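You operate a simulated robot arm through the tools that you are given. There is no shell and no other tool. Be economical: measure what you need, move in short steps, check, and stop when the job is done.

The job below is to be done with a simulated robot arm. You get a single attempt, and the scene is never put back.

## Task
Set hand wheels a and b by the setting card, then lock them.
Fine: free each lock lever before its wheel is turned. Where these are worked on the way, their far stop is far enough and under half their travel is too little: lock lever b.

It is judged by the outcome, as a careful person would: the job done as asked, and still so three seconds after it is handed in. It fails if anything else is knocked over, pushed out of place, dropped, spilled or broken.

## Robot
A 7-joint arm with a two-finger parallel gripper on a trunk, on a base that drives. Base frame: it is fixed to the floor where the robot stands at the start and does not move with it; the origin is under the middle of the robot, x ahead of it, y to its left, z up. Lengths are in mm, angles in degrees, forces in N, time in s.
With the tool pointing down near the work surface it reaches from about 240 to 700 mm from the robot's upright axis, wherever it stands. Its first joint turns from -166.0 to 166.0 degrees. Places, roughly: bleed cock a [500, 1100, 800]; bleed cock b [500, 1000, 800]; hand wheel a [500, 0, 1200]; hand wheel b [500, 200, 1300]; hand wheel of the spare pump [6300, -3800, 1100]; handle of test valve a [500, 500, 1000]; handle of test valve b [500, 700, 1000]; inlet valve a [500, -400, 700]; inlet valve b [500, -200, 700]; lock lever a [500, 0, 1000]; lock lever b [500, 200, 1100]; lock lever of the spare pump [6300, -3800, 900]; outlet valve a [500, -400, 500]; outlet valve b [500, -200, 500]; selector of drive a [500, 200, 800]; selector of drive b [500, 200, 600]. Payload 1.57 kg.
The TCP is the grasp point between the finger pads, 30 mm short of the fingertips. In the tool frame z runs along the fingers and y along their closing line. The gripper opens to 80 mm. The fingers are 17 mm wide and 12 mm thick; the gripper's body (40 by 82 mm) begins 80 mm behind the TCP.
Orientation is that of the tool frame in the base frame, as [roll, pitch, yaw] about the fixed x, y, z axes, in that order (R = Rz(yaw) Ry(pitch) Rx(roll)). With the fingers straight down and closing along the base's y, the tool's x points along the base's -x, its y along +y and its z along -z.

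## Interface
- The arm moves only by the tool nudge_tool. Its argument "deltas" is a list of rows, each an object of numbers (a shift or turn left out is 0, a gripper value left out holds the last): "x", "y", "z": the shift along the base's x, y, z in mm; "rx", "ry", "rz": the turn, a rotation vector about the base's x, y, z in degrees. In form: [{"x": .., "y": .., "z": .., "rx": .., "ry": .., "rz": ..}, ...]. A call has 1 to 20 rows; each row shifts and turns the commanded pose from where the row before left it. "grip" is the closure, from 0 (fully open) to 1 (shut), set as the call begins (left out, the last holds). Rows are played at 5 a second. More than 50 mm and 8.6 degrees between two rows, or a gripper value outside its range, and nothing of the call is played. Where a pose cannot be reached the arm comes as near as it can. A force on the tool above 70 N (or 10 N above the force at the start of the call, whichever is more), or a blocked arm, ends the call early, and 0.2 s more pass. The fingers move at their own pace (about 72 mm/s each) and stop on an object; they squeeze with about 26 N. The grip force told is the motor's: it shows also when the fingers shut on nothing. Time passes only in rows, and 0.2 s behind the last, so rows that do not move let the fingers close. The reply holds the time, the measured pose of the TCP, the force on the tool along the base axes, the opening and the grip force, in the units named above and with some noise, with the torque about the TCP (base axes, N m) and any sound that the robot's microphone picked up.
- Cameras (640 x 400 px; columns grow to the right, rows downward): "scene" is now at [-3.1, 131.3, 1407.6]; the picture's right is [-0.07, -1.00, 0.00], its down [-0.53, 0.04, -0.85] and it looks along [0.85, -0.06, -0.53] (base axes); focal length 272 px, centre (320, 200). "wrist" rides on the gripper at [72, -7, -122] in the tool frame; the picture's right is [0.09, 1.00, 0.00], its down [-0.84, 0.08, -0.54] and it looks along [-0.54, 0.05, 0.84] (tool axes); focal length 238 px, centre (320, 200). There is no depth. A picture from a camera that has moved, and an enlarged one, comes with that camera's place and axes in the base frame and with its lens. The place of the scene camera against the robot may be out by one fixed shift of up to 18 mm in any direction.
- snapshot(camera): a new picture of that camera. It takes no simulated time.
- raise_lower(by): slides the trunk up (or, below 0, down) by that many mm; the arm and the scene camera ride with it, the base frame stays. It gives what a move gives, with no picture.
- steer(legs): drives the robot by 1 to 6 legs, each [ahead, left, turn to the left] in mm, mm and degrees, along the robot's own axes; the way and the turn of a leg run together, so that a leg with both is an arc; at most 1500 mm and 180 degrees a leg. The arm and the cameras ride along, it lands a little off, and it stops where it bumps. It gives what a move gives.
- turn_head(pan, tilt): turns the head with the scene camera to pan (to the left, within 86 degrees either way) and tilt (down, from -29 to 69), counted from straight ahead of the robot. It gives what a move gives.
- zoom(camera, box): a new picture of the part [left, top, right, bottom] of that camera's present view, enlarged. It takes no simulated time.
- close_job(): hands the job in; it is judged then, once.

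Work in short steps. Places have to be worked out from the pictures, the camera data and where the tool is seen: move nearer, look again, correct. Check each grasp and each placing, and mend what went wrong. You have 120 turns and 78 pictures in all, those below and enlarged ones among them. Open the gripper and draw the arm clear of the work before you hand the job in, unless the task says otherwise; then end with one line.

The tools are called after "Call:" as name(argument=value, ...) on one line, values as JSON. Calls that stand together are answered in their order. nudge_tool: Moves the arm, as the interface text tells. Its arguments: {"type":"object","properties":{"deltas":{"type":"array","items":{"type":"object","properties":{"x":{"type":"number"},"y":{"type":"number"},"z":{"type":"number"},"rx":{"type":"number"},"ry":{"type":"number"},"rz":{"type":"number"}}}},"grip":{"type":"number"}},"required":["deltas"]} The other tools are called the same way: raise_lower (by) slides the trunk up or down; steer (legs) drives the base; turn_head (pan, tilt) turns the head that bears the scene camera; snapshot (camera) takes a picture; zoom (camera, box) takes an enlarged picture of a part of a camera's view; close_job () hands the job in.

At the start:

```text
t: 0.0
tool_pos: [384.3, 224.9, 999.6]
tcp_rot: [179.8, -0.1, 180.0]
contact_force: [-0.3, 0.0, 1.2]
moment: [-0.01, 0.0, 0.01]
grip_width: 79.7
grasp_force: 0.0
trunk travel left (down, up): [-75.0, 40.0]
robot x, y, heading: [4.0, 1.5, -0.1]
head pan, tilt: [-4.0, 31.9]
```

scene: 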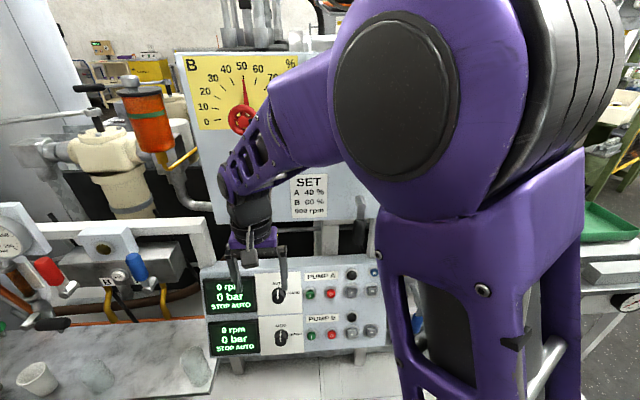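
wrist: 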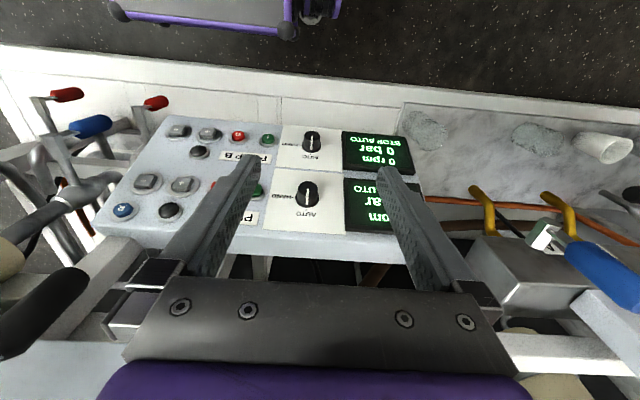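

The card seems to read A 40 %, B 60 %. I zoom to read it and the dial around wheel B.

Call:
zoom(camera="scene", box=[170, 40, 400, 240])

Call:
turn_head(pan=-30, tilt=25)

Call:
snapshot(camera="scene")

```text
2.00 times, centred on (285, 140) of scene
camera zoom: at [-3.1, 131.3, 1407.6], right [-0.07, -1.0, 0.0], down [-0.53, 0.04, -0.85], along [0.85, -0.06, -0.53], focal length 543 px, centre (390, 320)
```

zoom: 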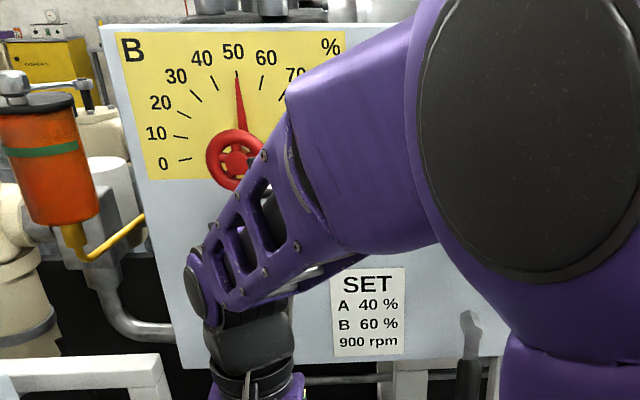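

```text
t: 0.9
tool_pos: [384.8, 225.5, 999.9]
tcp_rot: [179.9, 0.0, -180.0]
contact_force: [0.0, 0.1, 0.5]
moment: [-0.01, 0.01, 0.01]
grip_width: 80.0
grasp_force: 0.0
trunk travel left (down, up): [-75.0, 40.0]
robot x, y, heading: [-0.5, 3.7, -0.0]
head pan, tilt: [-30.0, 25.0]
```

```text
74 pictures are left
camera scene: at [-12.7, 91.6, 1418.5], right [-0.5, -0.87, 0.0], down [-0.37, 0.21, -0.91], along [0.79, -0.45, -0.42], focal length 272 px, centre (320, 200)
```

scene: 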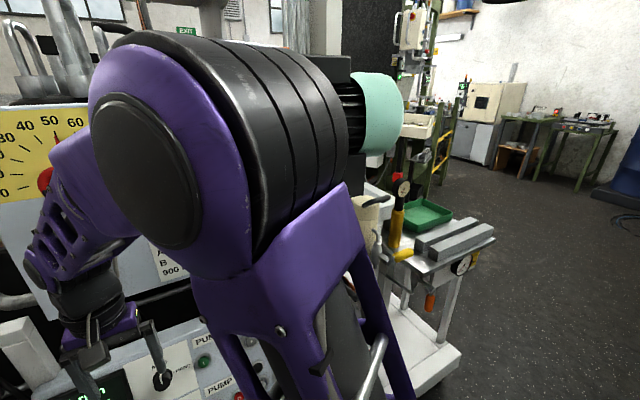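

Card: A 40 %, B 60 %. The arm blocks the view, so I back the base off a bit and look again.

Call:
steer(legs=[[-250, 0, 0]])

Call:
turn_head(pan=-10, tilt=25)

Call:
nudge_tool(deltas=[{"ry": -8.5}, {"ry": -8.5}, {"ry": -8.5}, {"ry": -8.5}, {"ry": -8.5}, {"ry": -8.5}, {"ry": -8.5}, {"ry": -8.5}, {"ry": -8.5}, {"ry": -8.5}, {"ry": -5}], grip=0)

Call:
snapshot(camera="scene")

Call:
snapshot(camera="wrist")

```text
t: 2.7
tool_pos: [140.2, 224.0, 999.9]
tcp_rot: [179.9, 0.0, 179.8]
contact_force: [0.0, -0.2, -0.2]
moment: [0.01, 0.0, -0.01]
grip_width: 80.0
grasp_force: 0.1
trunk travel left (down, up): [-75.0, 40.0]
robot x, y, heading: [-246.4, 2.3, -0.1]
head pan, tilt: [-30.0, 25.0]
```

```text
t: 3.5
tool_pos: [140.3, 224.6, 1000.5]
tcp_rot: [-180.0, 0.0, 179.8]
contact_force: [-0.1, -0.1, 0.3]
moment: [0.0, -0.04, -0.04]
grip_width: 80.2
grasp_force: 0.0
trunk travel left (down, up): [-75.0, 40.0]
robot x, y, heading: [-250.5, -5.3, -0.4]
head pan, tilt: [-10.0, 25.0]
```

```text
t: 5.9
tool_pos: [143.0, 228.0, 1000.8]
tcp_rot: [66.0, 89.5, 66.1]
contact_force: [0.9, 0.2, 1.1]
moment: [0.02, 0.0, -0.03]
grip_width: 80.2
grasp_force: 0.0
out of reach, approached as far as the arm can: row 9
trunk travel left (down, up): [-75.0, 40.0]
robot x, y, heading: [-249.8, 1.3, -0.4]
head pan, tilt: [-10.0, 25.0]
```

```text
73 pictures are left
camera scene: at [-247.3, 122.1, 1418.6], right [-0.18, -0.98, 0.0], down [-0.42, 0.08, -0.91], along [0.89, -0.16, -0.42], focal length 272 px, centre (320, 200)
```

scene: 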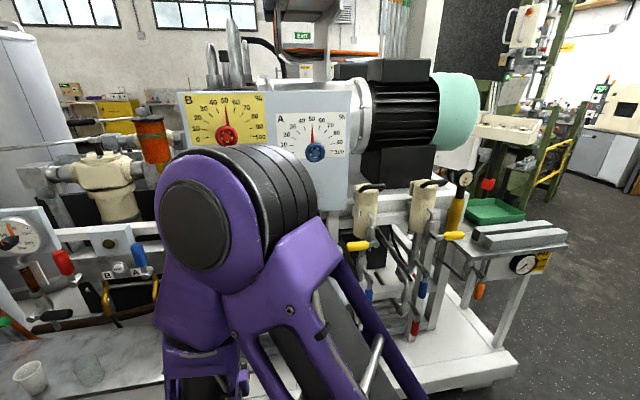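

```text
72 pictures are left
camera wrist: at [21.9, 221.5, 927.1], right [0.0, 1.0, -0.09], down [-0.54, 0.07, 0.84], along [0.84, 0.05, 0.54], focal length 238 px, centre (320, 200)
```

wrist: 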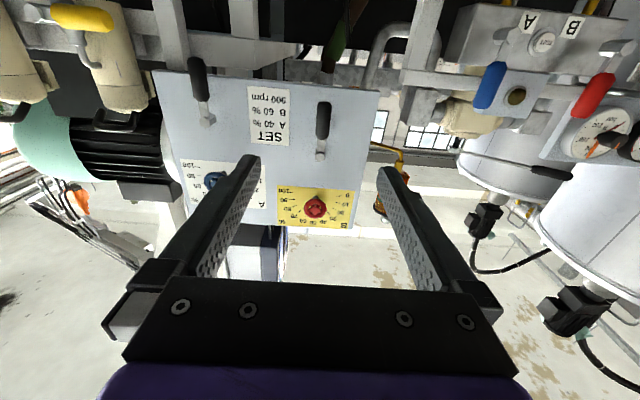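

The tool now points at the panel, and the wrist view shows both wheels and both levers. I zoom in there and on the dials from the scene camera.

Call:
zoom(camera="wrist", box=[150, 40, 390, 240])

Call:
zoom(camera="scene", box=[170, 70, 370, 195])

```text
2.00 times, centred on (270, 140) of wrist
camera zoom: at [21.9, 221.5, 927.1], right [0.0, 1.0, -0.09], down [-0.54, 0.07, 0.84], along [0.84, 0.05, 0.54], focal length 477 px, centre (420, 320)
```

zoom: 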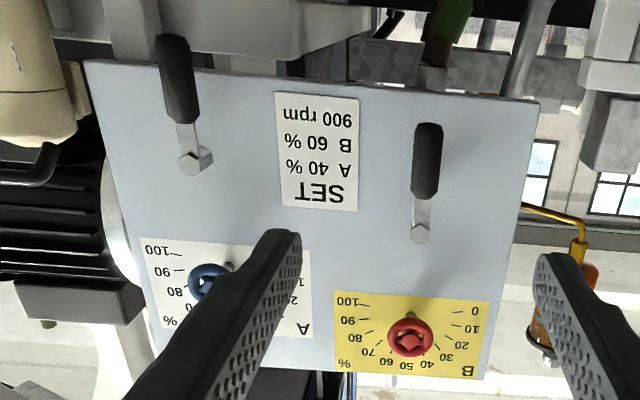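

```text
3.20 times, centred on (270, 132) of scene
camera zoom: at [-247.3, 122.1, 1418.6], right [-0.18, -0.98, 0.0], down [-0.42, 0.08, -0.91], along [0.89, -0.16, -0.42], focal length 869 px, centre (480, 416)
```

zoom: 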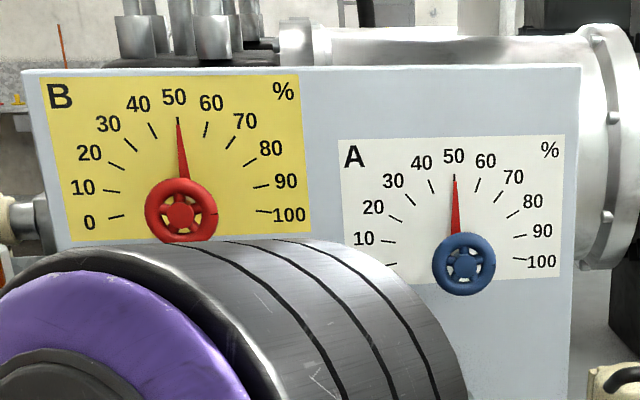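

Both pointers stand at 50; from both cameras wheel b ≈ (513, 240, 1271), wheel a ≈ (513, 0, 1215), lever b pivot ≈ (505, 242, 1128) with its grip hanging to z≈1016, lever a pivot ≈ (505, 10, 1069). I drive 130 ahead and look at the levers closely.

Call:
steer(legs=[[130, 0, 0]])

Call:
nudge_tool(deltas=[{"x": 20, "z": 20}, {"x": 20, "z": 20}])

Call:
snapshot(camera="wrist")

Call:
snapshot(camera="scene")

```text
t: 7.2
tool_pos: [269.4, 227.6, 1001.1]
tcp_rot: [81.8, 89.7, 81.9]
contact_force: [-0.4, 0.4, 0.2]
moment: [0.02, 0.01, -0.02]
grip_width: 80.1
grasp_force: 0.1
trunk travel left (down, up): [-75.0, 40.0]
robot x, y, heading: [-122.7, 1.3, -0.4]
head pan, tilt: [-10.0, 25.0]
```

```text
t: 7.8
tool_pos: [309.1, 228.3, 1040.6]
tcp_rot: [87.7, 89.8, 87.8]
contact_force: [-0.1, 0.5, -0.8]
moment: [-0.06, 0.0, 0.0]
grip_width: 79.8
grasp_force: 0.0
trunk travel left (down, up): [-75.0, 40.0]
robot x, y, heading: [-116.1, 0.3, -0.4]
head pan, tilt: [-10.0, 25.0]
```

```text
69 pictures are left
camera wrist: at [187.9, 221.5, 968.1], right [0.0, 1.0, -0.09], down [-0.54, 0.07, 0.84], along [0.84, 0.05, 0.54], focal length 238 px, centre (320, 200)
```

wrist: 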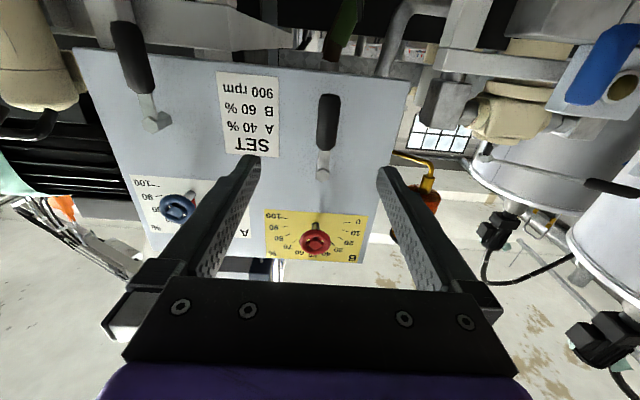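

```text
68 pictures are left
camera scene: at [-120.2, 121.7, 1418.5], right [-0.18, -0.98, 0.0], down [-0.42, 0.08, -0.91], along [0.89, -0.16, -0.42], focal length 272 px, centre (320, 200)
```

scene: 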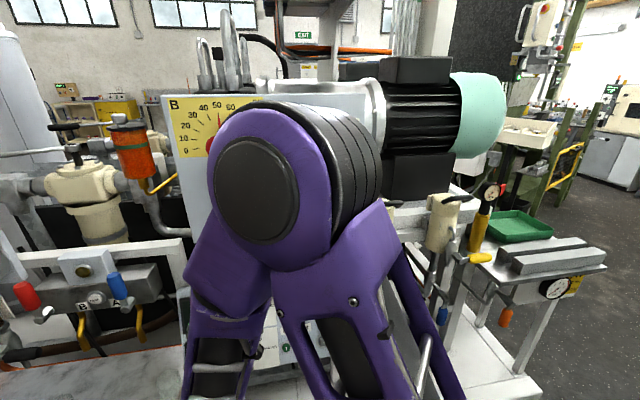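

The levers hang straight down and the tool is level with lever b. I move ahead of lever b's grip (y≈243) and look again.

Call:
nudge_tool(deltas=[{"x": 25, "y": 8}, {"x": 25, "y": 7}, {"x": 25}, {"x": 20}])

Call:
snapshot(camera="wrist")

```text
t: 8.8
tool_pos: [404.2, 242.5, 1042.0]
tcp_rot: [85.0, 89.6, 85.2]
contact_force: [-1.0, 0.6, -0.7]
moment: [0.01, -0.01, -0.01]
grip_width: 80.2
grasp_force: 0.1
trunk travel left (down, up): [-75.0, 40.0]
robot x, y, heading: [-117.5, -2.0, -0.2]
head pan, tilt: [-10.0, 25.0]
```

```text
67 pictures are left
camera wrist: at [284.9, 236.1, 968.6], right [0.0, 1.0, -0.09], down [-0.54, 0.07, 0.84], along [0.84, 0.05, 0.54], focal length 238 px, centre (320, 200)
```

wrist: 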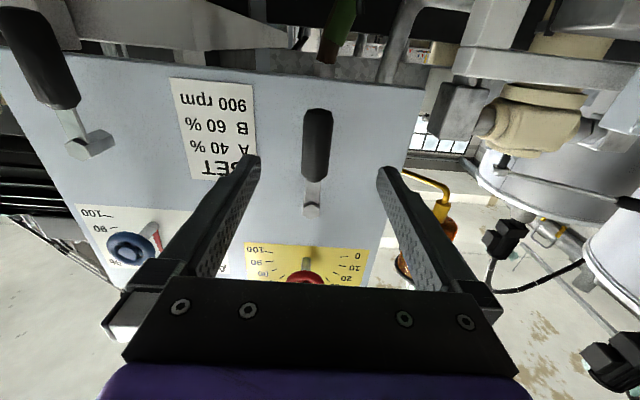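

Lever b grip is centred at about y 240, z 1022–1085, x ≈ 500. I advance with the open fingers on either side of it, then look.

Call:
nudge_tool(deltas=[{"x": 25, "y": -2}, {"x": 25, "z": 4}, {"x": 20, "z": 4}, {"x": 10}])

Call:
snapshot(camera="wrist")

```text
t: 9.8
tool_pos: [485.0, 241.3, 1049.0]
tcp_rot: [78.9, 89.6, 79.0]
contact_force: [0.5, -0.9, 0.5]
moment: [0.01, 0.01, -0.01]
grip_width: 80.1
grasp_force: 0.0
trunk travel left (down, up): [-75.0, 40.0]
robot x, y, heading: [-116.8, 3.3, -0.3]
head pan, tilt: [-10.0, 25.0]
```

```text
66 pictures are left
camera wrist: at [364.6, 234.4, 975.5], right [0.0, 1.0, -0.09], down [-0.54, 0.07, 0.84], along [0.84, 0.05, 0.54], focal length 238 px, centre (320, 200)
```

wrist: 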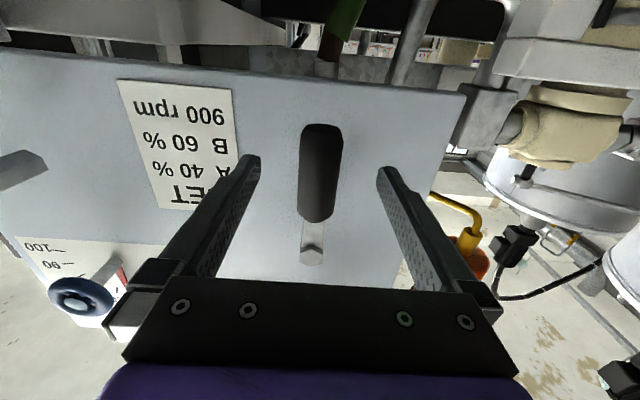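

Triangulating again, the lever is a little deeper (x≈530, pivot z≈1139, grip z 1025–1090). I advance 30 mm with force watched, then close loosely on the grip.

Call:
nudge_tool(deltas=[{"x": 10}, {"x": 10}, {"x": 8}])

Call:
nudge_tool(deltas=[{}, {}, {}], grip=0.55)

Call:
snapshot(camera="wrist")

```text
t: 10.6
tool_pos: [511.7, 240.4, 1048.2]
tcp_rot: [81.1, 89.6, 81.2]
contact_force: [0.4, 0.6, 0.4]
moment: [0.01, 0.0, -0.01]
grip_width: 80.0
grasp_force: 0.0
trunk travel left (down, up): [-75.0, 40.0]
robot x, y, heading: [-115.3, 0.8, -0.4]
head pan, tilt: [-10.0, 25.0]
```

```text
t: 11.4
tool_pos: [511.0, 239.8, 1049.2]
tcp_rot: [83.3, 89.7, 83.4]
contact_force: [-0.8, -0.8, -0.4]
moment: [-0.03, -0.01, 0.01]
grip_width: 36.2
grasp_force: 0.0
trunk travel left (down, up): [-75.0, 40.0]
robot x, y, heading: [-120.2, 3.4, -0.3]
head pan, tilt: [-10.0, 25.0]
```

```text
65 pictures are left
camera wrist: at [391.2, 233.8, 975.2], right [0.0, 1.0, -0.09], down [-0.54, 0.07, 0.84], along [0.84, 0.05, 0.54], focal length 238 px, centre (320, 200)
```

wrist: 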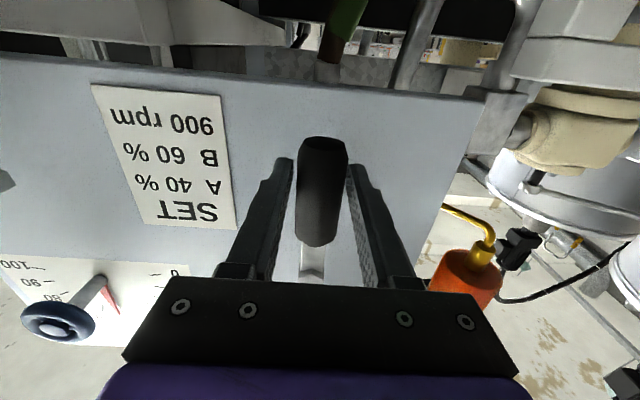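

The grip sits between the fingers. I close on it to confirm.

Call:
nudge_tool(deltas=[{"x": 4}, {}, {}], grip=1)

```text
t: 12.2
tool_pos: [513.0, 240.5, 1048.5]
tcp_rot: [99.6, 89.7, 99.9]
contact_force: [-30.8, -6.8, -4.4]
moment: [0.56, -0.02, -0.1]
grip_width: 29.5
grasp_force: 39.1
trunk travel left (down, up): [-75.0, 40.0]
robot x, y, heading: [-116.3, -2.8, -0.4]
head pan, tilt: [-10.0, 25.0]
```

A -31 N push along x appeared. I loosen to tell whether it is the panel or the squeeze.

Call:
nudge_tool(deltas=[{}, {}], grip=0.55)

```text
t: 12.8
tool_pos: [516.1, 240.8, 1049.5]
tcp_rot: [72.0, 89.7, 72.0]
contact_force: [-0.7, 0.3, -0.3]
moment: [-0.05, -0.02, -0.01]
grip_width: 36.1
grasp_force: 0.1
trunk travel left (down, up): [-75.0, 40.0]
robot x, y, heading: [-119.3, -0.5, -0.3]
head pan, tilt: [-10.0, 25.0]
```

No panel contact; it was the squeeze on the round front of the grip. I go 14 mm deeper and close again.

Call:
nudge_tool(deltas=[{"x": 7}, {"x": 7}])

Call:
nudge_tool(deltas=[{}, {}], grip=1)

```text
t: 13.4
tool_pos: [530.3, 239.1, 1049.0]
tcp_rot: [82.8, 89.6, 82.8]
contact_force: [0.1, 0.2, 0.1]
moment: [0.03, -0.02, 0.02]
grip_width: 36.1
grasp_force: 0.0
trunk travel left (down, up): [-75.0, 40.0]
robot x, y, heading: [-119.5, -0.9, -0.2]
head pan, tilt: [-10.0, 25.0]
```

```text
t: 14.0
tool_pos: [530.4, 240.0, 1048.1]
tcp_rot: [82.5, 89.7, 82.6]
contact_force: [0.4, 0.8, 0.1]
moment: [-0.05, 0.12, 0.05]
grip_width: 29.7
grasp_force: 39.2
trunk travel left (down, up): [-75.0, 40.0]
robot x, y, heading: [-124.4, 2.3, -0.4]
head pan, tilt: [-10.0, 25.0]
```

Well grasped with no side load. I probe the lever turning toward +y by 5° about its pivot (radius ≈ 90 mm).

Call:
nudge_tool(deltas=[{"y": 4, "rx": 2.5}, {"y": 4, "z": 0.4, "rx": 2.5}])

```text
t: 14.6
tool_pos: [530.2, 248.8, 1049.2]
tcp_rot: [89.4, 84.8, 89.5]
contact_force: [0.7, 0.0, 0.7]
moment: [-0.26, 0.09, 0.1]
grip_width: 29.6
grasp_force: 39.2
trunk travel left (down, up): [-75.0, 40.0]
robot x, y, heading: [-116.0, 2.7, -0.4]
head pan, tilt: [-10.0, 25.0]
```

The lever yields in that direction with almost no load. I continue to about 26°, checking the load.

Call:
nudge_tool(deltas=[{"y": 10.9, "z": 1.6, "rx": 7}, {"y": 10.6, "z": 2.9, "rx": 7}, {"y": 10.2, "z": 4.2, "rx": 7}])

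Call:
snapshot(camera="wrist")

```text
t: 15.4
tool_pos: [531.0, 278.0, 1057.9]
tcp_rot: [89.8, 63.6, 89.7]
contact_force: [1.2, -2.9, 2.7]
moment: [-0.17, 0.37, 0.22]
grip_width: 30.0
grasp_force: 39.7
trunk travel left (down, up): [-75.0, 40.0]
robot x, y, heading: [-116.7, 0.7, -0.2]
head pan, tilt: [-10.0, 25.0]
```

```text
64 pictures are left
camera wrist: at [409.6, 304.7, 988.8], right [0.0, 0.93, 0.36], down [-0.54, -0.3, 0.78], along [0.84, -0.2, 0.51], focal length 238 px, centre (320, 200)
```

wrist: 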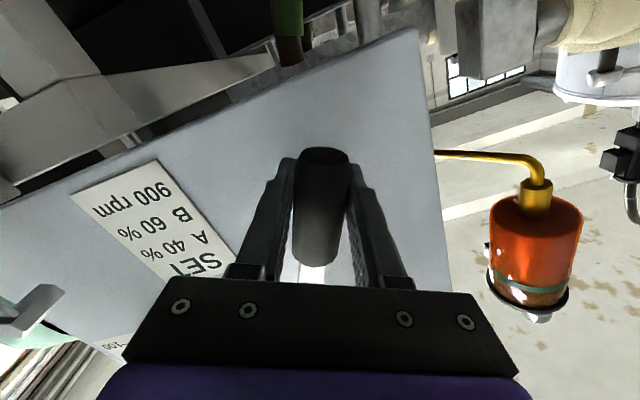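

The lever swings along. I carry on to 54°, then check the load.

Call:
nudge_tool(deltas=[{"y": 9.5, "z": 5.4, "rx": 7}, {"y": 8.9, "z": 6.6, "rx": 7}, {"y": 7.9, "z": 7.5, "rx": 7}, {"y": 7, "z": 8.5, "rx": 7}])

```text
t: 16.4
tool_pos: [531.1, 309.7, 1084.3]
tcp_rot: [90.0, 35.6, 89.8]
contact_force: [-8.3, -15.6, -4.5]
moment: [0.74, 0.12, 0.06]
grip_width: 29.7
grasp_force: 39.2
trunk travel left (down, up): [-75.0, 40.0]
robot x, y, heading: [-119.8, 2.2, -0.3]
head pan, tilt: [-10.0, 25.0]
```

Some load builds, partly radial (my radius is slightly large). I go on a little with a smaller radius.

Call:
nudge_tool(deltas=[{"y": 2, "z": 8.5, "rx": 6}, {"y": 3, "z": 8, "rx": 6}])

Call:
snapshot(camera="wrist")

```text
t: 17.0
tool_pos: [530.2, 319.0, 1101.6]
tcp_rot: [89.9, 23.7, 90.2]
contact_force: [5.7, 0.2, -7.0]
moment: [0.3, -0.05, 0.07]
grip_width: 29.6
grasp_force: 39.3
trunk travel left (down, up): [-75.0, 40.0]
robot x, y, heading: [-119.7, -1.3, -0.2]
head pan, tilt: [-10.0, 25.0]
```

```text
63 pictures are left
camera wrist: at [409.4, 382.3, 1064.9], right [0.0, 0.48, 0.87], down [-0.54, -0.74, 0.41], along [0.84, -0.47, 0.26], focal length 238 px, centre (320, 200)
```

wrist: 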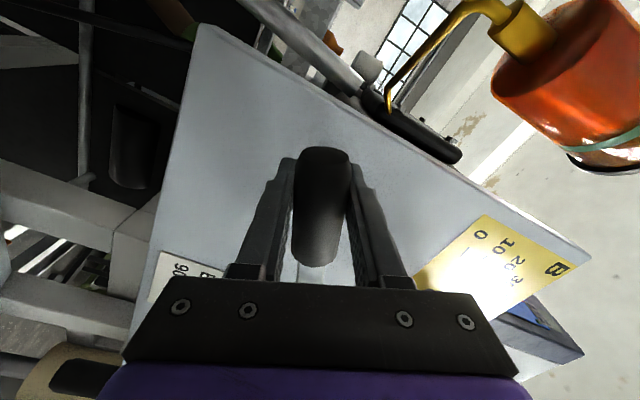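

The lever follows at 66°. I continue toward 90° in small steps.

Call:
nudge_tool(deltas=[{"y": 3.8, "z": 10, "rx": 7}, {"y": 2.5, "z": 10.5, "rx": 7}])

Call:
nudge_tool(deltas=[{"y": 1.5, "z": 9, "rx": 6}, {"y": 0.3, "z": 6, "rx": 4}])

```text
t: 17.6
tool_pos: [531.3, 327.9, 1135.0]
tcp_rot: [92.0, 10.6, 90.7]
contact_force: [-6.9, 3.8, -37.7]
moment: [0.78, -0.56, 0.9]
grip_width: 33.0
grasp_force: 41.0
out of reach, approached as far as the arm can: row 2
trunk travel left (down, up): [-75.0, 40.0]
robot x, y, heading: [-119.7, -0.6, -0.2]
head pan, tilt: [-10.0, 25.0]
```

```text
t: 17.9
tool_pos: [531.9, 329.1, 1133.2]
tcp_rot: [93.3, 9.1, 90.7]
contact_force: [10.2, 7.0, -14.6]
moment: [1.22, -0.42, 0.37]
grip_width: 32.5
grasp_force: 40.6
out of reach, approached as far as the arm can: row 1
trunk travel left (down, up): [-75.0, 40.0]
robot x, y, heading: [-123.0, -0.2, -0.1]
head pan, tilt: [-10.0, 25.0]
stopped in row 1: the force on the tool passed its limit at 93 N (the readings are from after the stop); the commanded pose is now the measured one
```

Force spiked and the arm hit a reach limit near 80–90°. I look at the lever.

Call:
snapshot(camera="wrist")

Call:
snapshot(camera="scene")

```text
62 pictures are left
camera wrist: at [409.3, 398.0, 1122.2], right [0.06, 0.25, 0.97], down [-0.53, -0.82, 0.24], along [0.85, -0.52, 0.08], focal length 238 px, centre (320, 200)
```

wrist: 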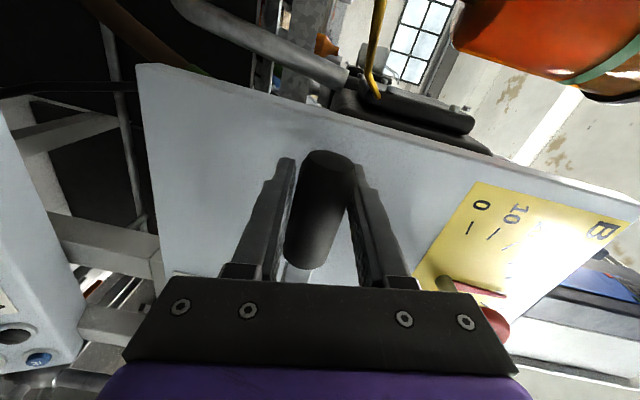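

```text
61 pictures are left
camera scene: at [-118.2, 122.8, 1418.9], right [-0.18, -0.98, 0.0], down [-0.42, 0.07, -0.91], along [0.89, -0.16, -0.42], focal length 272 px, centre (320, 200)
```

scene: 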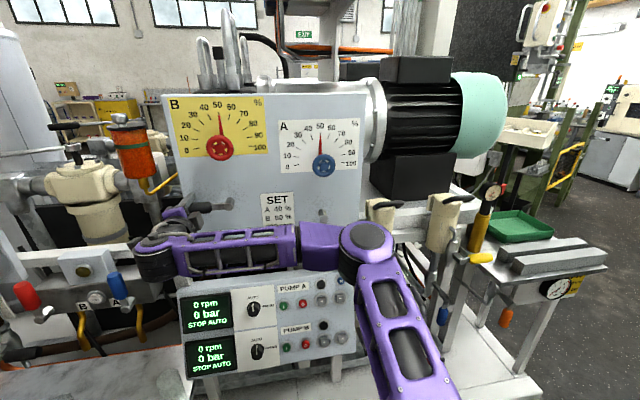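

Call:
zoom(camera="scene", box=[140, 160, 300, 260])

```text
4.00 times, centred on (220, 210) of scene
camera zoom: at [-118.2, 122.8, 1418.9], right [-0.18, -0.98, 0.0], down [-0.42, 0.07, -0.91], along [0.89, -0.16, -0.42], focal length 1086 px, centre (720, 160)
```

zoom: 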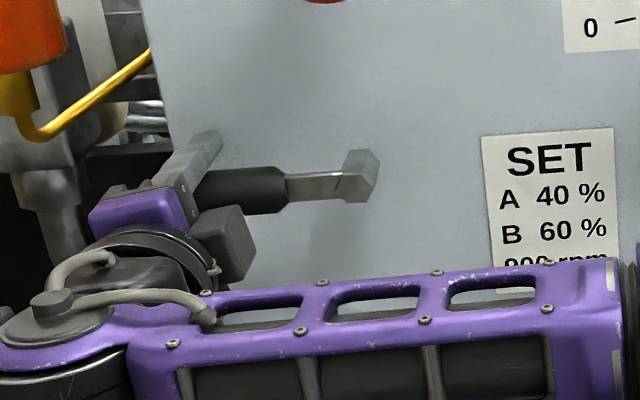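

Lever b is level, at ~90° and on its stop. I release and draw back in x, then look.

Call:
nudge_tool(deltas=[{}, {}, {}], grip=0)

Call:
nudge_tool(deltas=[{"x": -25}, {"x": -25}, {"x": -25}, {"x": -25}])

Call:
zoom(camera="scene", box=[140, 80, 380, 230])

```text
t: 18.7
tool_pos: [528.8, 327.2, 1138.7]
tcp_rot: [93.0, 9.1, 90.5]
contact_force: [-0.1, 0.5, -0.5]
moment: [-0.02, 0.01, -0.02]
grip_width: 79.9
grasp_force: 0.0
trunk travel left (down, up): [-75.0, 40.0]
robot x, y, heading: [-115.6, -2.1, -0.1]
head pan, tilt: [-10.0, 25.0]
```

```text
t: 19.7
tool_pos: [428.8, 326.7, 1138.7]
tcp_rot: [93.0, 9.1, 90.6]
contact_force: [0.4, 0.3, 0.0]
moment: [-0.01, 0.0, 0.02]
grip_width: 80.3
grasp_force: 0.0
trunk travel left (down, up): [-75.0, 40.0]
robot x, y, heading: [-119.9, 1.9, -0.2]
head pan, tilt: [-10.0, 25.0]
```

```text
2.67 times, centred on (260, 155) of scene
camera zoom: at [-120.5, 121.5, 1418.5], right [-0.18, -0.98, 0.0], down [-0.42, 0.08, -0.91], along [0.89, -0.16, -0.42], focal length 724 px, centre (480, 320)
```

zoom: 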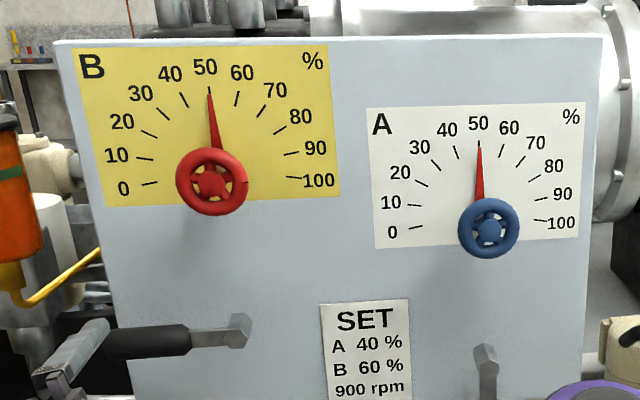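

Lever b stays level (freed), and the view of both dials is clear. I bring the tool, unrolled, in front of wheel b.

Call:
nudge_tool(deltas=[{"x": -4, "y": -8.6, "z": 13, "rx": -8.1}, {"x": -4, "y": -8.6, "z": 13, "rx": -8.1}, {"x": -4, "y": -8.6, "z": 13, "rx": -8.1}, {"x": -4, "y": -8.6, "z": 13, "rx": -8.1}, {"x": -4, "y": -8.6, "z": 13, "rx": -8.1}, {"x": -4, "y": -8.6, "z": 13, "rx": -8.1}, {"x": -4, "y": -8.6, "z": 13, "rx": -8.1}, {"y": -8.6, "z": 13, "rx": -8.1}, {"y": -8.6, "z": 13, "rx": -8.1}, {"y": -8.6, "z": 13, "rx": -8.1}])

Call:
snapshot(camera="wrist")

Call:
snapshot(camera="scene")

```text
t: 21.9
tool_pos: [403.8, 241.0, 1267.0]
tcp_rot: [-158.4, 89.5, -161.6]
contact_force: [0.9, 0.1, 0.5]
moment: [0.02, -0.02, -0.01]
grip_width: 80.0
grasp_force: 0.0
trunk travel left (down, up): [-75.0, 40.0]
robot x, y, heading: [-118.8, -0.8, -0.4]
head pan, tilt: [-10.0, 25.0]
```

```text
58 pictures are left
camera wrist: at [280.5, 240.2, 1195.6], right [0.05, 0.99, -0.1], down [-0.53, 0.11, 0.84], along [0.85, 0.01, 0.53], focal length 238 px, centre (320, 200)
```

wrist: 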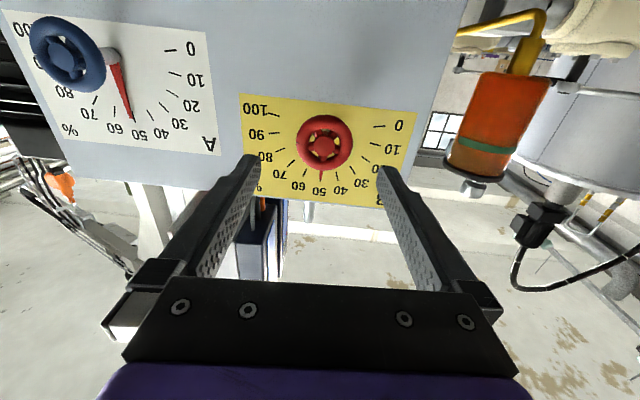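

```text
57 pictures are left
camera scene: at [-120.5, 121.5, 1418.5], right [-0.18, -0.98, 0.0], down [-0.42, 0.07, -0.91], along [0.89, -0.16, -0.42], focal length 272 px, centre (320, 200)
```

scene: 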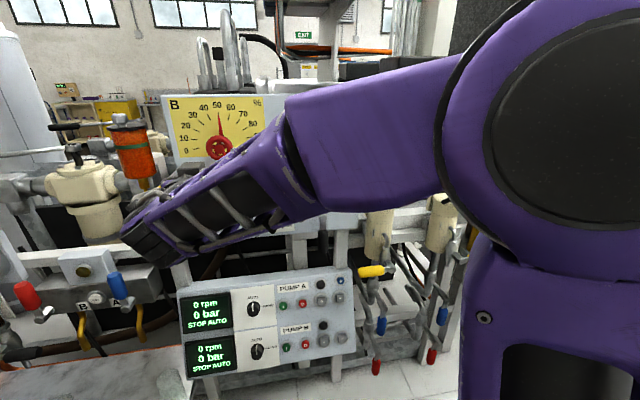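

Wheel b centre is now ≈ (520, 241, 1276), ~59 mm across. I correct the small yaw, align and advance with the open fingers left and right of the rim.

Call:
nudge_tool(deltas=[{"z": 9, "rz": 3}, {"x": 25}, {"x": 25}, {"x": 15}])

Call:
snapshot(camera="wrist")

```text
t: 22.9
tool_pos: [466.3, 241.1, 1277.3]
tcp_rot: [-168.2, 89.6, -168.0]
contact_force: [0.4, 0.6, 0.5]
moment: [0.0, -0.03, 0.01]
grip_width: 79.9
grasp_force: 0.0
trunk travel left (down, up): [-75.0, 40.0]
robot x, y, heading: [-117.2, -1.3, -0.4]
head pan, tilt: [-10.0, 25.0]
```

```text
56 pictures are left
camera wrist: at [345.2, 234.1, 1204.5], right [0.0, 1.0, -0.09], down [-0.53, 0.08, 0.84], along [0.84, 0.05, 0.53], focal length 238 px, centre (320, 200)
```

wrist: 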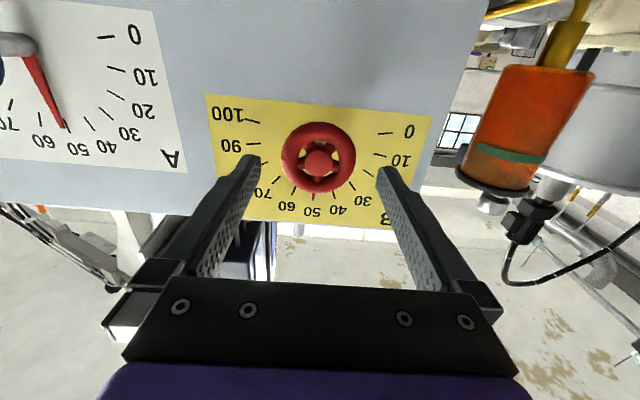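

Aligned. I advance the last 52 mm with force watched, then close on the rim.

Call:
nudge_tool(deltas=[{"x": 20}, {"x": 20}, {"x": 10}])

Call:
nudge_tool(deltas=[{}, {}, {}], grip=1)

Call:
snapshot(camera="wrist")

```text
t: 23.7
tool_pos: [515.8, 241.1, 1277.7]
tcp_rot: [-166.0, 89.5, -166.0]
contact_force: [0.4, -0.4, -0.2]
moment: [-0.01, 0.01, -0.04]
grip_width: 80.2
grasp_force: 0.1
trunk travel left (down, up): [-75.0, 40.0]
robot x, y, heading: [-119.0, 1.3, -0.1]
head pan, tilt: [-10.0, 25.0]
```

```text
t: 24.5
tool_pos: [516.1, 238.9, 1278.0]
tcp_rot: [-169.3, 89.5, -169.3]
contact_force: [1.9, -1.3, -0.6]
moment: [0.0, -0.11, -0.25]
grip_width: 60.0
grasp_force: 45.2
trunk travel left (down, up): [-75.0, 40.0]
robot x, y, heading: [-122.3, 4.9, -0.1]
head pan, tilt: [-10.0, 25.0]
```

```text
55 pictures are left
camera wrist: at [394.6, 233.6, 1205.7], right [0.0, 1.0, -0.09], down [-0.53, 0.08, 0.84], along [0.84, 0.05, 0.53], focal length 238 px, centre (320, 200)
```

wrist: 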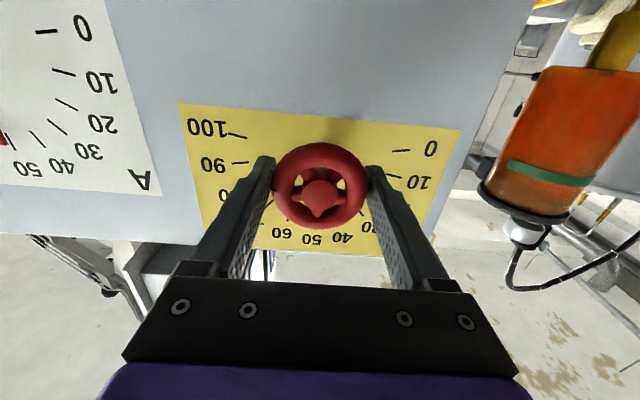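

The rim is held. I turn +8° about x (clockwise as seen from the robot) and check.

Call:
nudge_tool(deltas=[{"rx": 4}, {"rx": 4}, {}])

Call:
zoom(camera="scene", box=[150, 80, 300, 175])

Call:
snapshot(camera="wrist")

```text
t: 25.3
tool_pos: [516.4, 240.9, 1276.9]
tcp_rot: [93.1, 82.0, 93.3]
contact_force: [4.2, 0.8, 4.5]
moment: [0.03, 0.95, -0.77]
grip_width: 59.9
grasp_force: 44.3
trunk travel left (down, up): [-75.0, 40.0]
robot x, y, heading: [-122.6, -1.0, -0.1]
head pan, tilt: [-10.0, 25.0]
```

```text
4.21 times, centred on (225, 128) of scene
camera zoom: at [-120.3, 121.6, 1418.6], right [-0.18, -0.98, 0.0], down [-0.42, 0.07, -0.91], along [0.89, -0.16, -0.42], focal length 1144 px, centre (720, 505)
```

zoom: 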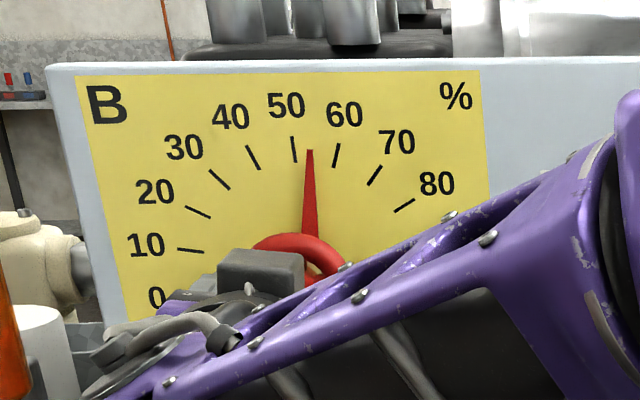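

```text
53 pictures are left
camera wrist: at [394.7, 243.8, 1205.4], right [0.0, 1.0, 0.05], down [-0.54, -0.04, 0.84], along [0.84, -0.02, 0.53], focal length 238 px, centre (320, 200)
```

wrist: 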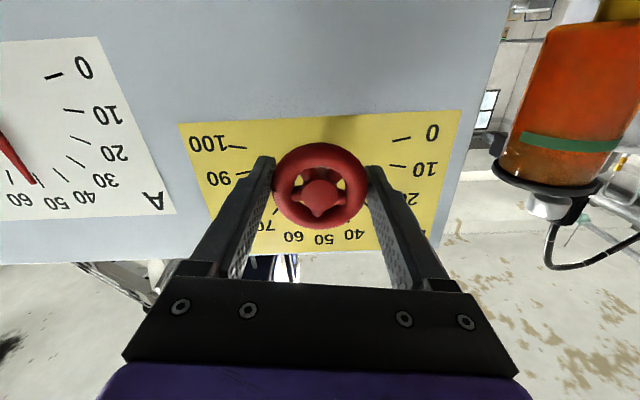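

The pointer follows directly. Scale spacing looks like ~18° per 10 %, so I turn 10° more and check.

Call:
nudge_tool(deltas=[{"rx": 5}, {"rx": 5}, {}])

Call:
zoom(camera="scene", box=[150, 80, 300, 175])

```text
t: 26.1
tool_pos: [516.1, 241.7, 1278.0]
tcp_rot: [91.3, 72.0, 91.5]
contact_force: [1.6, 0.8, 0.3]
moment: [-0.01, -0.72, -0.41]
grip_width: 59.9
grasp_force: 44.8
trunk travel left (down, up): [-75.0, 40.0]
robot x, y, heading: [-116.1, -1.8, -0.2]
head pan, tilt: [-10.0, 25.0]
```

```text
4.21 times, centred on (225, 128) of scene
camera zoom: at [-120.8, 121.6, 1418.5], right [-0.18, -0.98, 0.0], down [-0.42, 0.07, -0.91], along [0.89, -0.16, -0.42], focal length 1144 px, centre (720, 505)
```

zoom: 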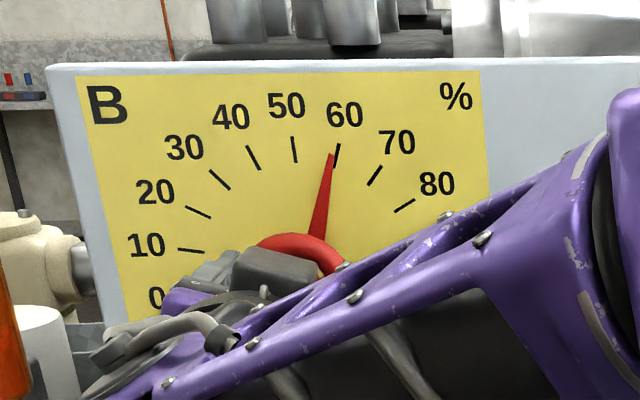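

Tip is about 1 % short of the 60 mark. I add 2° and zoom tighter.

Call:
nudge_tool(deltas=[{"rx": 2}, {}])

Call:
zoom(camera="scene", box=[195, 95, 255, 135])

```text
t: 26.7
tool_pos: [516.4, 240.7, 1277.7]
tcp_rot: [91.2, 70.0, 91.2]
contact_force: [-1.2, 1.3, 5.0]
moment: [0.01, 0.5, -0.87]
grip_width: 59.7
grasp_force: 45.2
trunk travel left (down, up): [-75.0, 40.0]
robot x, y, heading: [-119.3, 0.9, -0.1]
head pan, tilt: [-10.0, 25.0]
```

```text
10.00 times, centred on (225, 115) of scene
camera zoom: at [-120.9, 121.6, 1418.6], right [-0.18, -0.98, 0.0], down [-0.42, 0.07, -0.91], along [0.89, -0.16, -0.42], focal length 2716 px, centre (1270, 1050)
```

zoom: 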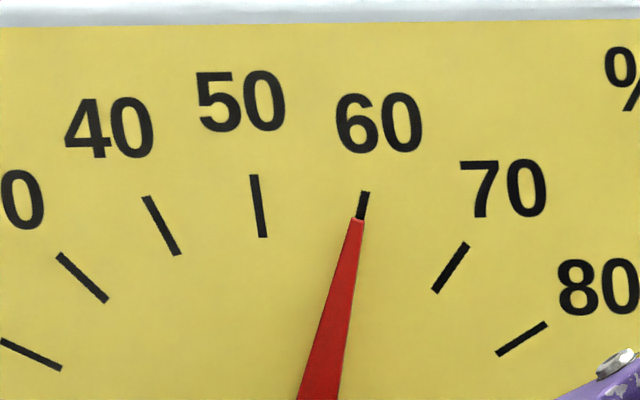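

The pointer tip is now on the 60 mark. I release, back off and recheck the reading.

Call:
nudge_tool(deltas=[{}, {}, {}, {"x": -20}, {"x": -25}, {"x": -25}, {"x": -25}, {"x": -20}], grip=0)

Call:
zoom(camera="scene", box=[195, 95, 255, 135])

Call:
snapshot(camera="wrist")

```text
t: 28.5
tool_pos: [402.1, 240.2, 1276.6]
tcp_rot: [91.2, 70.2, 91.5]
contact_force: [0.0, 0.7, 1.0]
moment: [0.0, -0.02, -0.02]
grip_width: 80.0
grasp_force: 0.0
trunk travel left (down, up): [-75.0, 40.0]
robot x, y, heading: [-120.7, 2.6, -0.2]
head pan, tilt: [-10.0, 25.0]
```

```text
10.00 times, centred on (225, 115) of scene
camera zoom: at [-120.5, 121.5, 1418.5], right [-0.18, -0.98, 0.0], down [-0.42, 0.07, -0.91], along [0.89, -0.16, -0.42], focal length 2716 px, centre (1270, 1050)
```

zoom: 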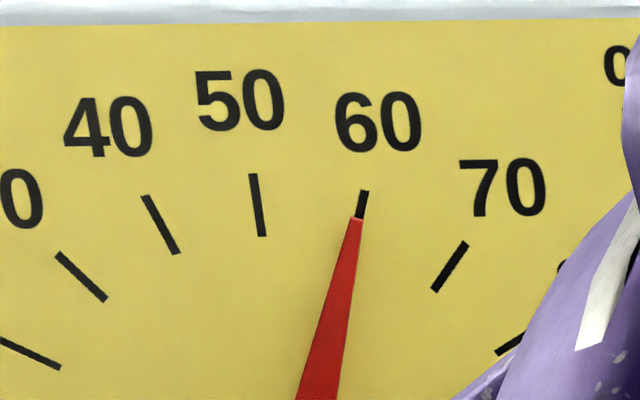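

```text
49 pictures are left
camera wrist: at [280.1, 258.0, 1206.2], right [0.0, 0.97, 0.25], down [-0.53, -0.21, 0.82], along [0.84, -0.13, 0.52], focal length 238 px, centre (320, 200)
```

wrist: 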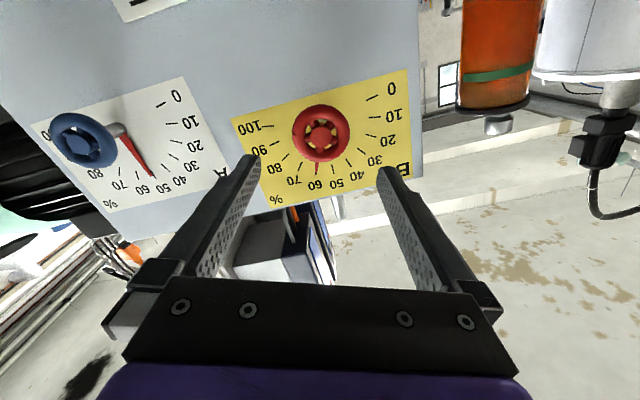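

B reads 60. Now I return to the lever b pose (y 326, z 1138, rolled 81°) in front of the lever.

Call:
nudge_tool(deltas=[{"y": 10.75, "z": -17.3, "rx": 7.6}, {"y": 10.75, "z": -17.3, "rx": 7.6}, {"y": 10.75, "z": -17.3, "rx": 7.6}, {"y": 10.75, "z": -17.3, "rx": 7.6}, {"y": 10.75, "z": -17.3, "rx": 7.6}, {"y": 10.75, "z": -17.3, "rx": 7.6}, {"y": 10.75, "z": -17.3, "rx": 7.6}, {"y": 10.75, "z": -17.3, "rx": 7.6}])

Call:
snapshot(camera="wrist")

```text
t: 30.3
tool_pos: [400.1, 324.9, 1149.1]
tcp_rot: [90.4, 9.4, 90.5]
contact_force: [-0.5, -0.6, -0.1]
moment: [0.01, 0.02, 0.02]
grip_width: 80.0
grasp_force: 0.1
out of reach, approached as far as the arm can: row 8
trunk travel left (down, up): [-75.0, 40.0]
robot x, y, heading: [-117.9, 1.2, -0.2]
head pan, tilt: [-10.0, 25.0]
```

```text
48 pictures are left
camera wrist: at [278.8, 394.8, 1130.7], right [0.0, 0.25, 0.97], down [-0.53, -0.82, 0.22], along [0.85, -0.52, 0.13], focal length 238 px, centre (320, 200)
```

wrist: 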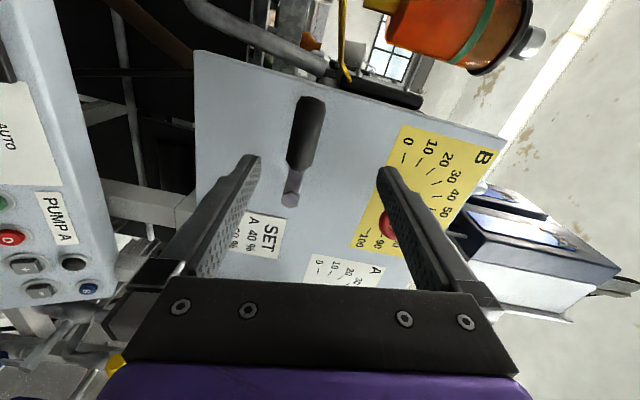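

The lever lies between the fingers' planes. I ease the roll to ~75°, lower 10 mm and advance around the grip.

Call:
nudge_tool(deltas=[{"x": 25, "z": -6, "rx": -5}, {"x": 25, "z": -6}, {"x": 25}, {"x": 25}, {"x": 15}, {"x": 13}])

Call:
snapshot(camera="wrist")

```text
t: 31.7
tool_pos: [529.4, 327.7, 1135.7]
tcp_rot: [90.1, 14.3, 90.5]
contact_force: [-0.7, 0.3, 0.5]
moment: [-0.01, 0.01, 0.0]
grip_width: 80.0
grasp_force: 0.1
trunk travel left (down, up): [-75.0, 40.0]
robot x, y, heading: [-118.4, 0.9, -0.4]
head pan, tilt: [-10.0, 25.0]
```

```text
47 pictures are left
camera wrist: at [407.7, 394.2, 1109.9], right [0.0, 0.34, 0.94], down [-0.54, -0.8, 0.28], along [0.84, -0.5, 0.18], focal length 238 px, centre (320, 200)
```

wrist: 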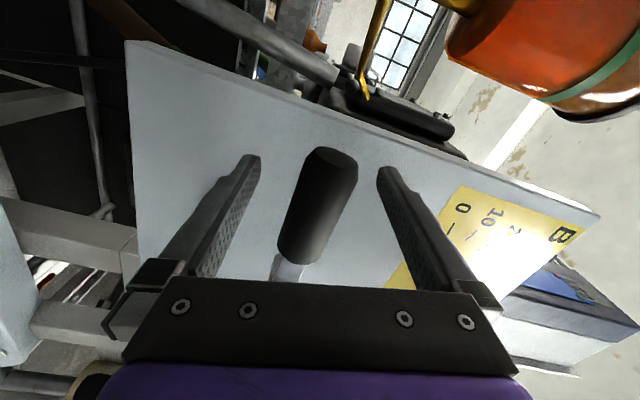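

I half-close loosely around the grip and swing it back down, first 30°.

Call:
nudge_tool(deltas=[{}, {}, {"y": -1.3, "z": -15.3, "rx": -6}, {"y": -4, "z": -14.8, "rx": -8.4}, {"y": -6.5, "z": -13.9, "rx": -8.4}], grip=0.52)

Call:
snapshot(camera="wrist")

```text
t: 32.9
tool_pos: [529.7, 314.8, 1092.5]
tcp_rot: [90.3, 37.2, 90.6]
contact_force: [-1.1, 2.4, 1.4]
moment: [0.04, -0.02, 0.01]
grip_width: 41.2
grasp_force: 0.9
trunk travel left (down, up): [-75.0, 40.0]
robot x, y, heading: [-120.5, -0.5, -0.3]
head pan, tilt: [-10.0, 25.0]
```

```text
46 pictures are left
camera wrist: at [407.5, 367.3, 1043.2], right [0.0, 0.68, 0.74], down [-0.53, -0.62, 0.57], along [0.84, -0.39, 0.36], focal length 238 px, centre (320, 200)
```

wrist: 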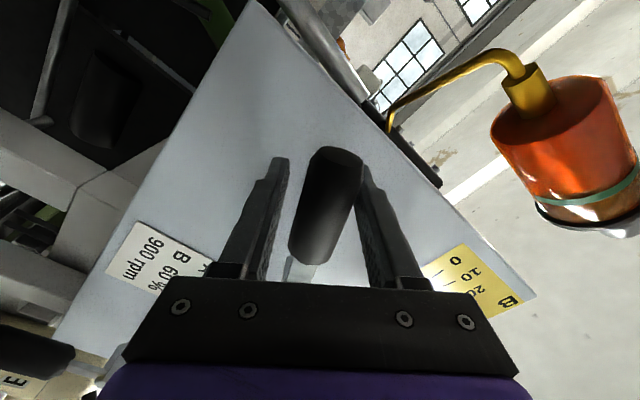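

The lever follows. I continue the arc down to the bottom.

Call:
nudge_tool(deltas=[{"y": -8.8, "z": -12.6, "rx": -8.4}, {"y": -10.8, "z": -10.8, "rx": -8.4}, {"y": -12.6, "z": -8.8, "rx": -8.4}])

Call:
nudge_tool(deltas=[{"y": -13.9, "z": -6.5, "rx": -8.4}, {"y": -14.8, "z": -4, "rx": -8.4}, {"y": -14, "z": -1.3, "rx": -8.4}])

Call:
snapshot(camera="wrist")

```text
t: 33.7
tool_pos: [529.3, 282.8, 1060.9]
tcp_rot: [90.7, 62.4, 90.9]
contact_force: [1.8, 2.3, 0.3]
moment: [0.01, -0.01, -0.07]
grip_width: 40.7
grasp_force: 0.7
trunk travel left (down, up): [-75.0, 40.0]
robot x, y, heading: [-118.8, -2.2, 0.0]
head pan, tilt: [-10.0, 25.0]
```

```text
t: 34.5
tool_pos: [528.6, 239.0, 1048.7]
tcp_rot: [101.9, 87.5, 101.9]
contact_force: [-0.2, 2.0, -0.5]
moment: [-0.01, 0.01, -0.03]
grip_width: 40.7
grasp_force: 0.9
trunk travel left (down, up): [-75.0, 40.0]
robot x, y, heading: [-121.2, 0.8, -0.0]
head pan, tilt: [-10.0, 25.0]
```

```text
45 pictures are left
camera wrist: at [406.7, 235.2, 976.9], right [0.0, 1.0, -0.05], down [-0.53, 0.04, 0.84], along [0.85, 0.03, 0.53], focal length 238 px, centre (320, 200)
```

wrist: 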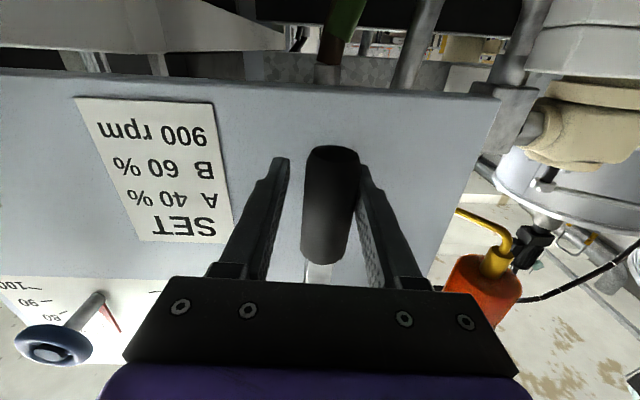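

The lever is nearly down. I close on the grip, straighten the roll and press slightly toward −y to feel the locked stop.

Call:
nudge_tool(deltas=[{}, {}, {"rx": -2.2}], grip=1)

Call:
nudge_tool(deltas=[{"y": -3, "rx": -1}, {}])

```text
t: 35.3
tool_pos: [528.5, 240.6, 1049.5]
tcp_rot: [144.5, 89.3, 144.7]
contact_force: [-1.0, 6.8, -0.2]
moment: [0.49, 0.21, -0.03]
grip_width: 29.8
grasp_force: 39.1
trunk travel left (down, up): [-75.0, 40.0]
robot x, y, heading: [-115.2, 2.9, -0.4]
head pan, tilt: [-10.0, 25.0]
```

```text
t: 35.9
tool_pos: [527.9, 240.5, 1048.9]
tcp_rot: [-119.2, 89.2, -118.9]
contact_force: [6.8, 22.0, 4.1]
moment: [0.91, 0.34, -0.06]
grip_width: 29.5
grasp_force: 39.2
trunk travel left (down, up): [-75.0, 40.0]
robot x, y, heading: [-122.7, 3.2, -0.0]
head pan, tilt: [-10.0, 25.0]
```

Locked stop felt (22 N, no motion) at the original position. I release, back off, and move over to lever a (≈ y 0, grip z ≈ 990).

Call:
nudge_tool(deltas=[{"y": 2}, {}, {"x": -25}, {"x": -25}, {"x": -25}, {"x": -25}, {"x": -25}], grip=0)

Call:
nudge_tool(deltas=[{"y": -40, "z": -9}, {"y": -40, "z": -9}, {"y": -40, "z": -9}, {"y": -40, "z": -9}, {"y": -40, "z": -9}, {"y": -38, "z": -9}])

Call:
snapshot(camera="wrist")

Call:
snapshot(camera="scene")

```text
t: 37.5
tool_pos: [404.4, 236.3, 1048.3]
tcp_rot: [-125.4, 89.2, -125.3]
contact_force: [0.7, 0.2, 0.4]
moment: [-0.01, -0.01, 0.01]
grip_width: 80.1
grasp_force: 0.0
trunk travel left (down, up): [-75.0, 40.0]
robot x, y, heading: [-123.7, 4.1, -0.3]
head pan, tilt: [-10.0, 25.0]
```

```text
t: 38.9
tool_pos: [394.5, 76.9, 1009.3]
tcp_rot: [-126.6, 89.0, -127.2]
contact_force: [-1.0, -0.1, -0.2]
moment: [-0.03, -0.01, 0.01]
grip_width: 80.1
grasp_force: 0.0
out of reach, approached as far as the arm can: row 5, 6
trunk travel left (down, up): [-75.0, 40.0]
robot x, y, heading: [-118.1, 0.3, -0.4]
head pan, tilt: [-10.0, 25.0]
```

```text
44 pictures are left
camera wrist: at [272.1, 70.4, 937.3], right [0.01, 0.99, -0.11], down [-0.53, 0.09, 0.84], along [0.85, 0.05, 0.53], focal length 238 px, centre (320, 200)
```

wrist: 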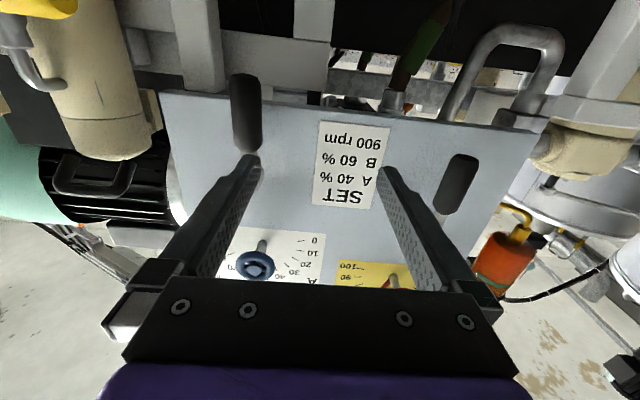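

```text
43 pictures are left
camera scene: at [-120.6, 121.5, 1418.5], right [-0.18, -0.98, 0.0], down [-0.42, 0.08, -0.91], along [0.89, -0.16, -0.42], focal length 272 px, centre (320, 200)
```

scene: 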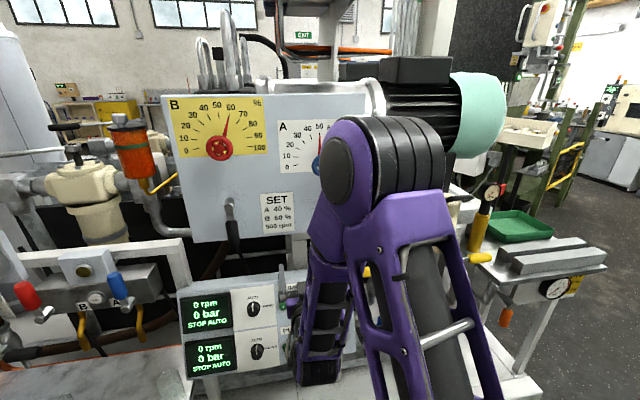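

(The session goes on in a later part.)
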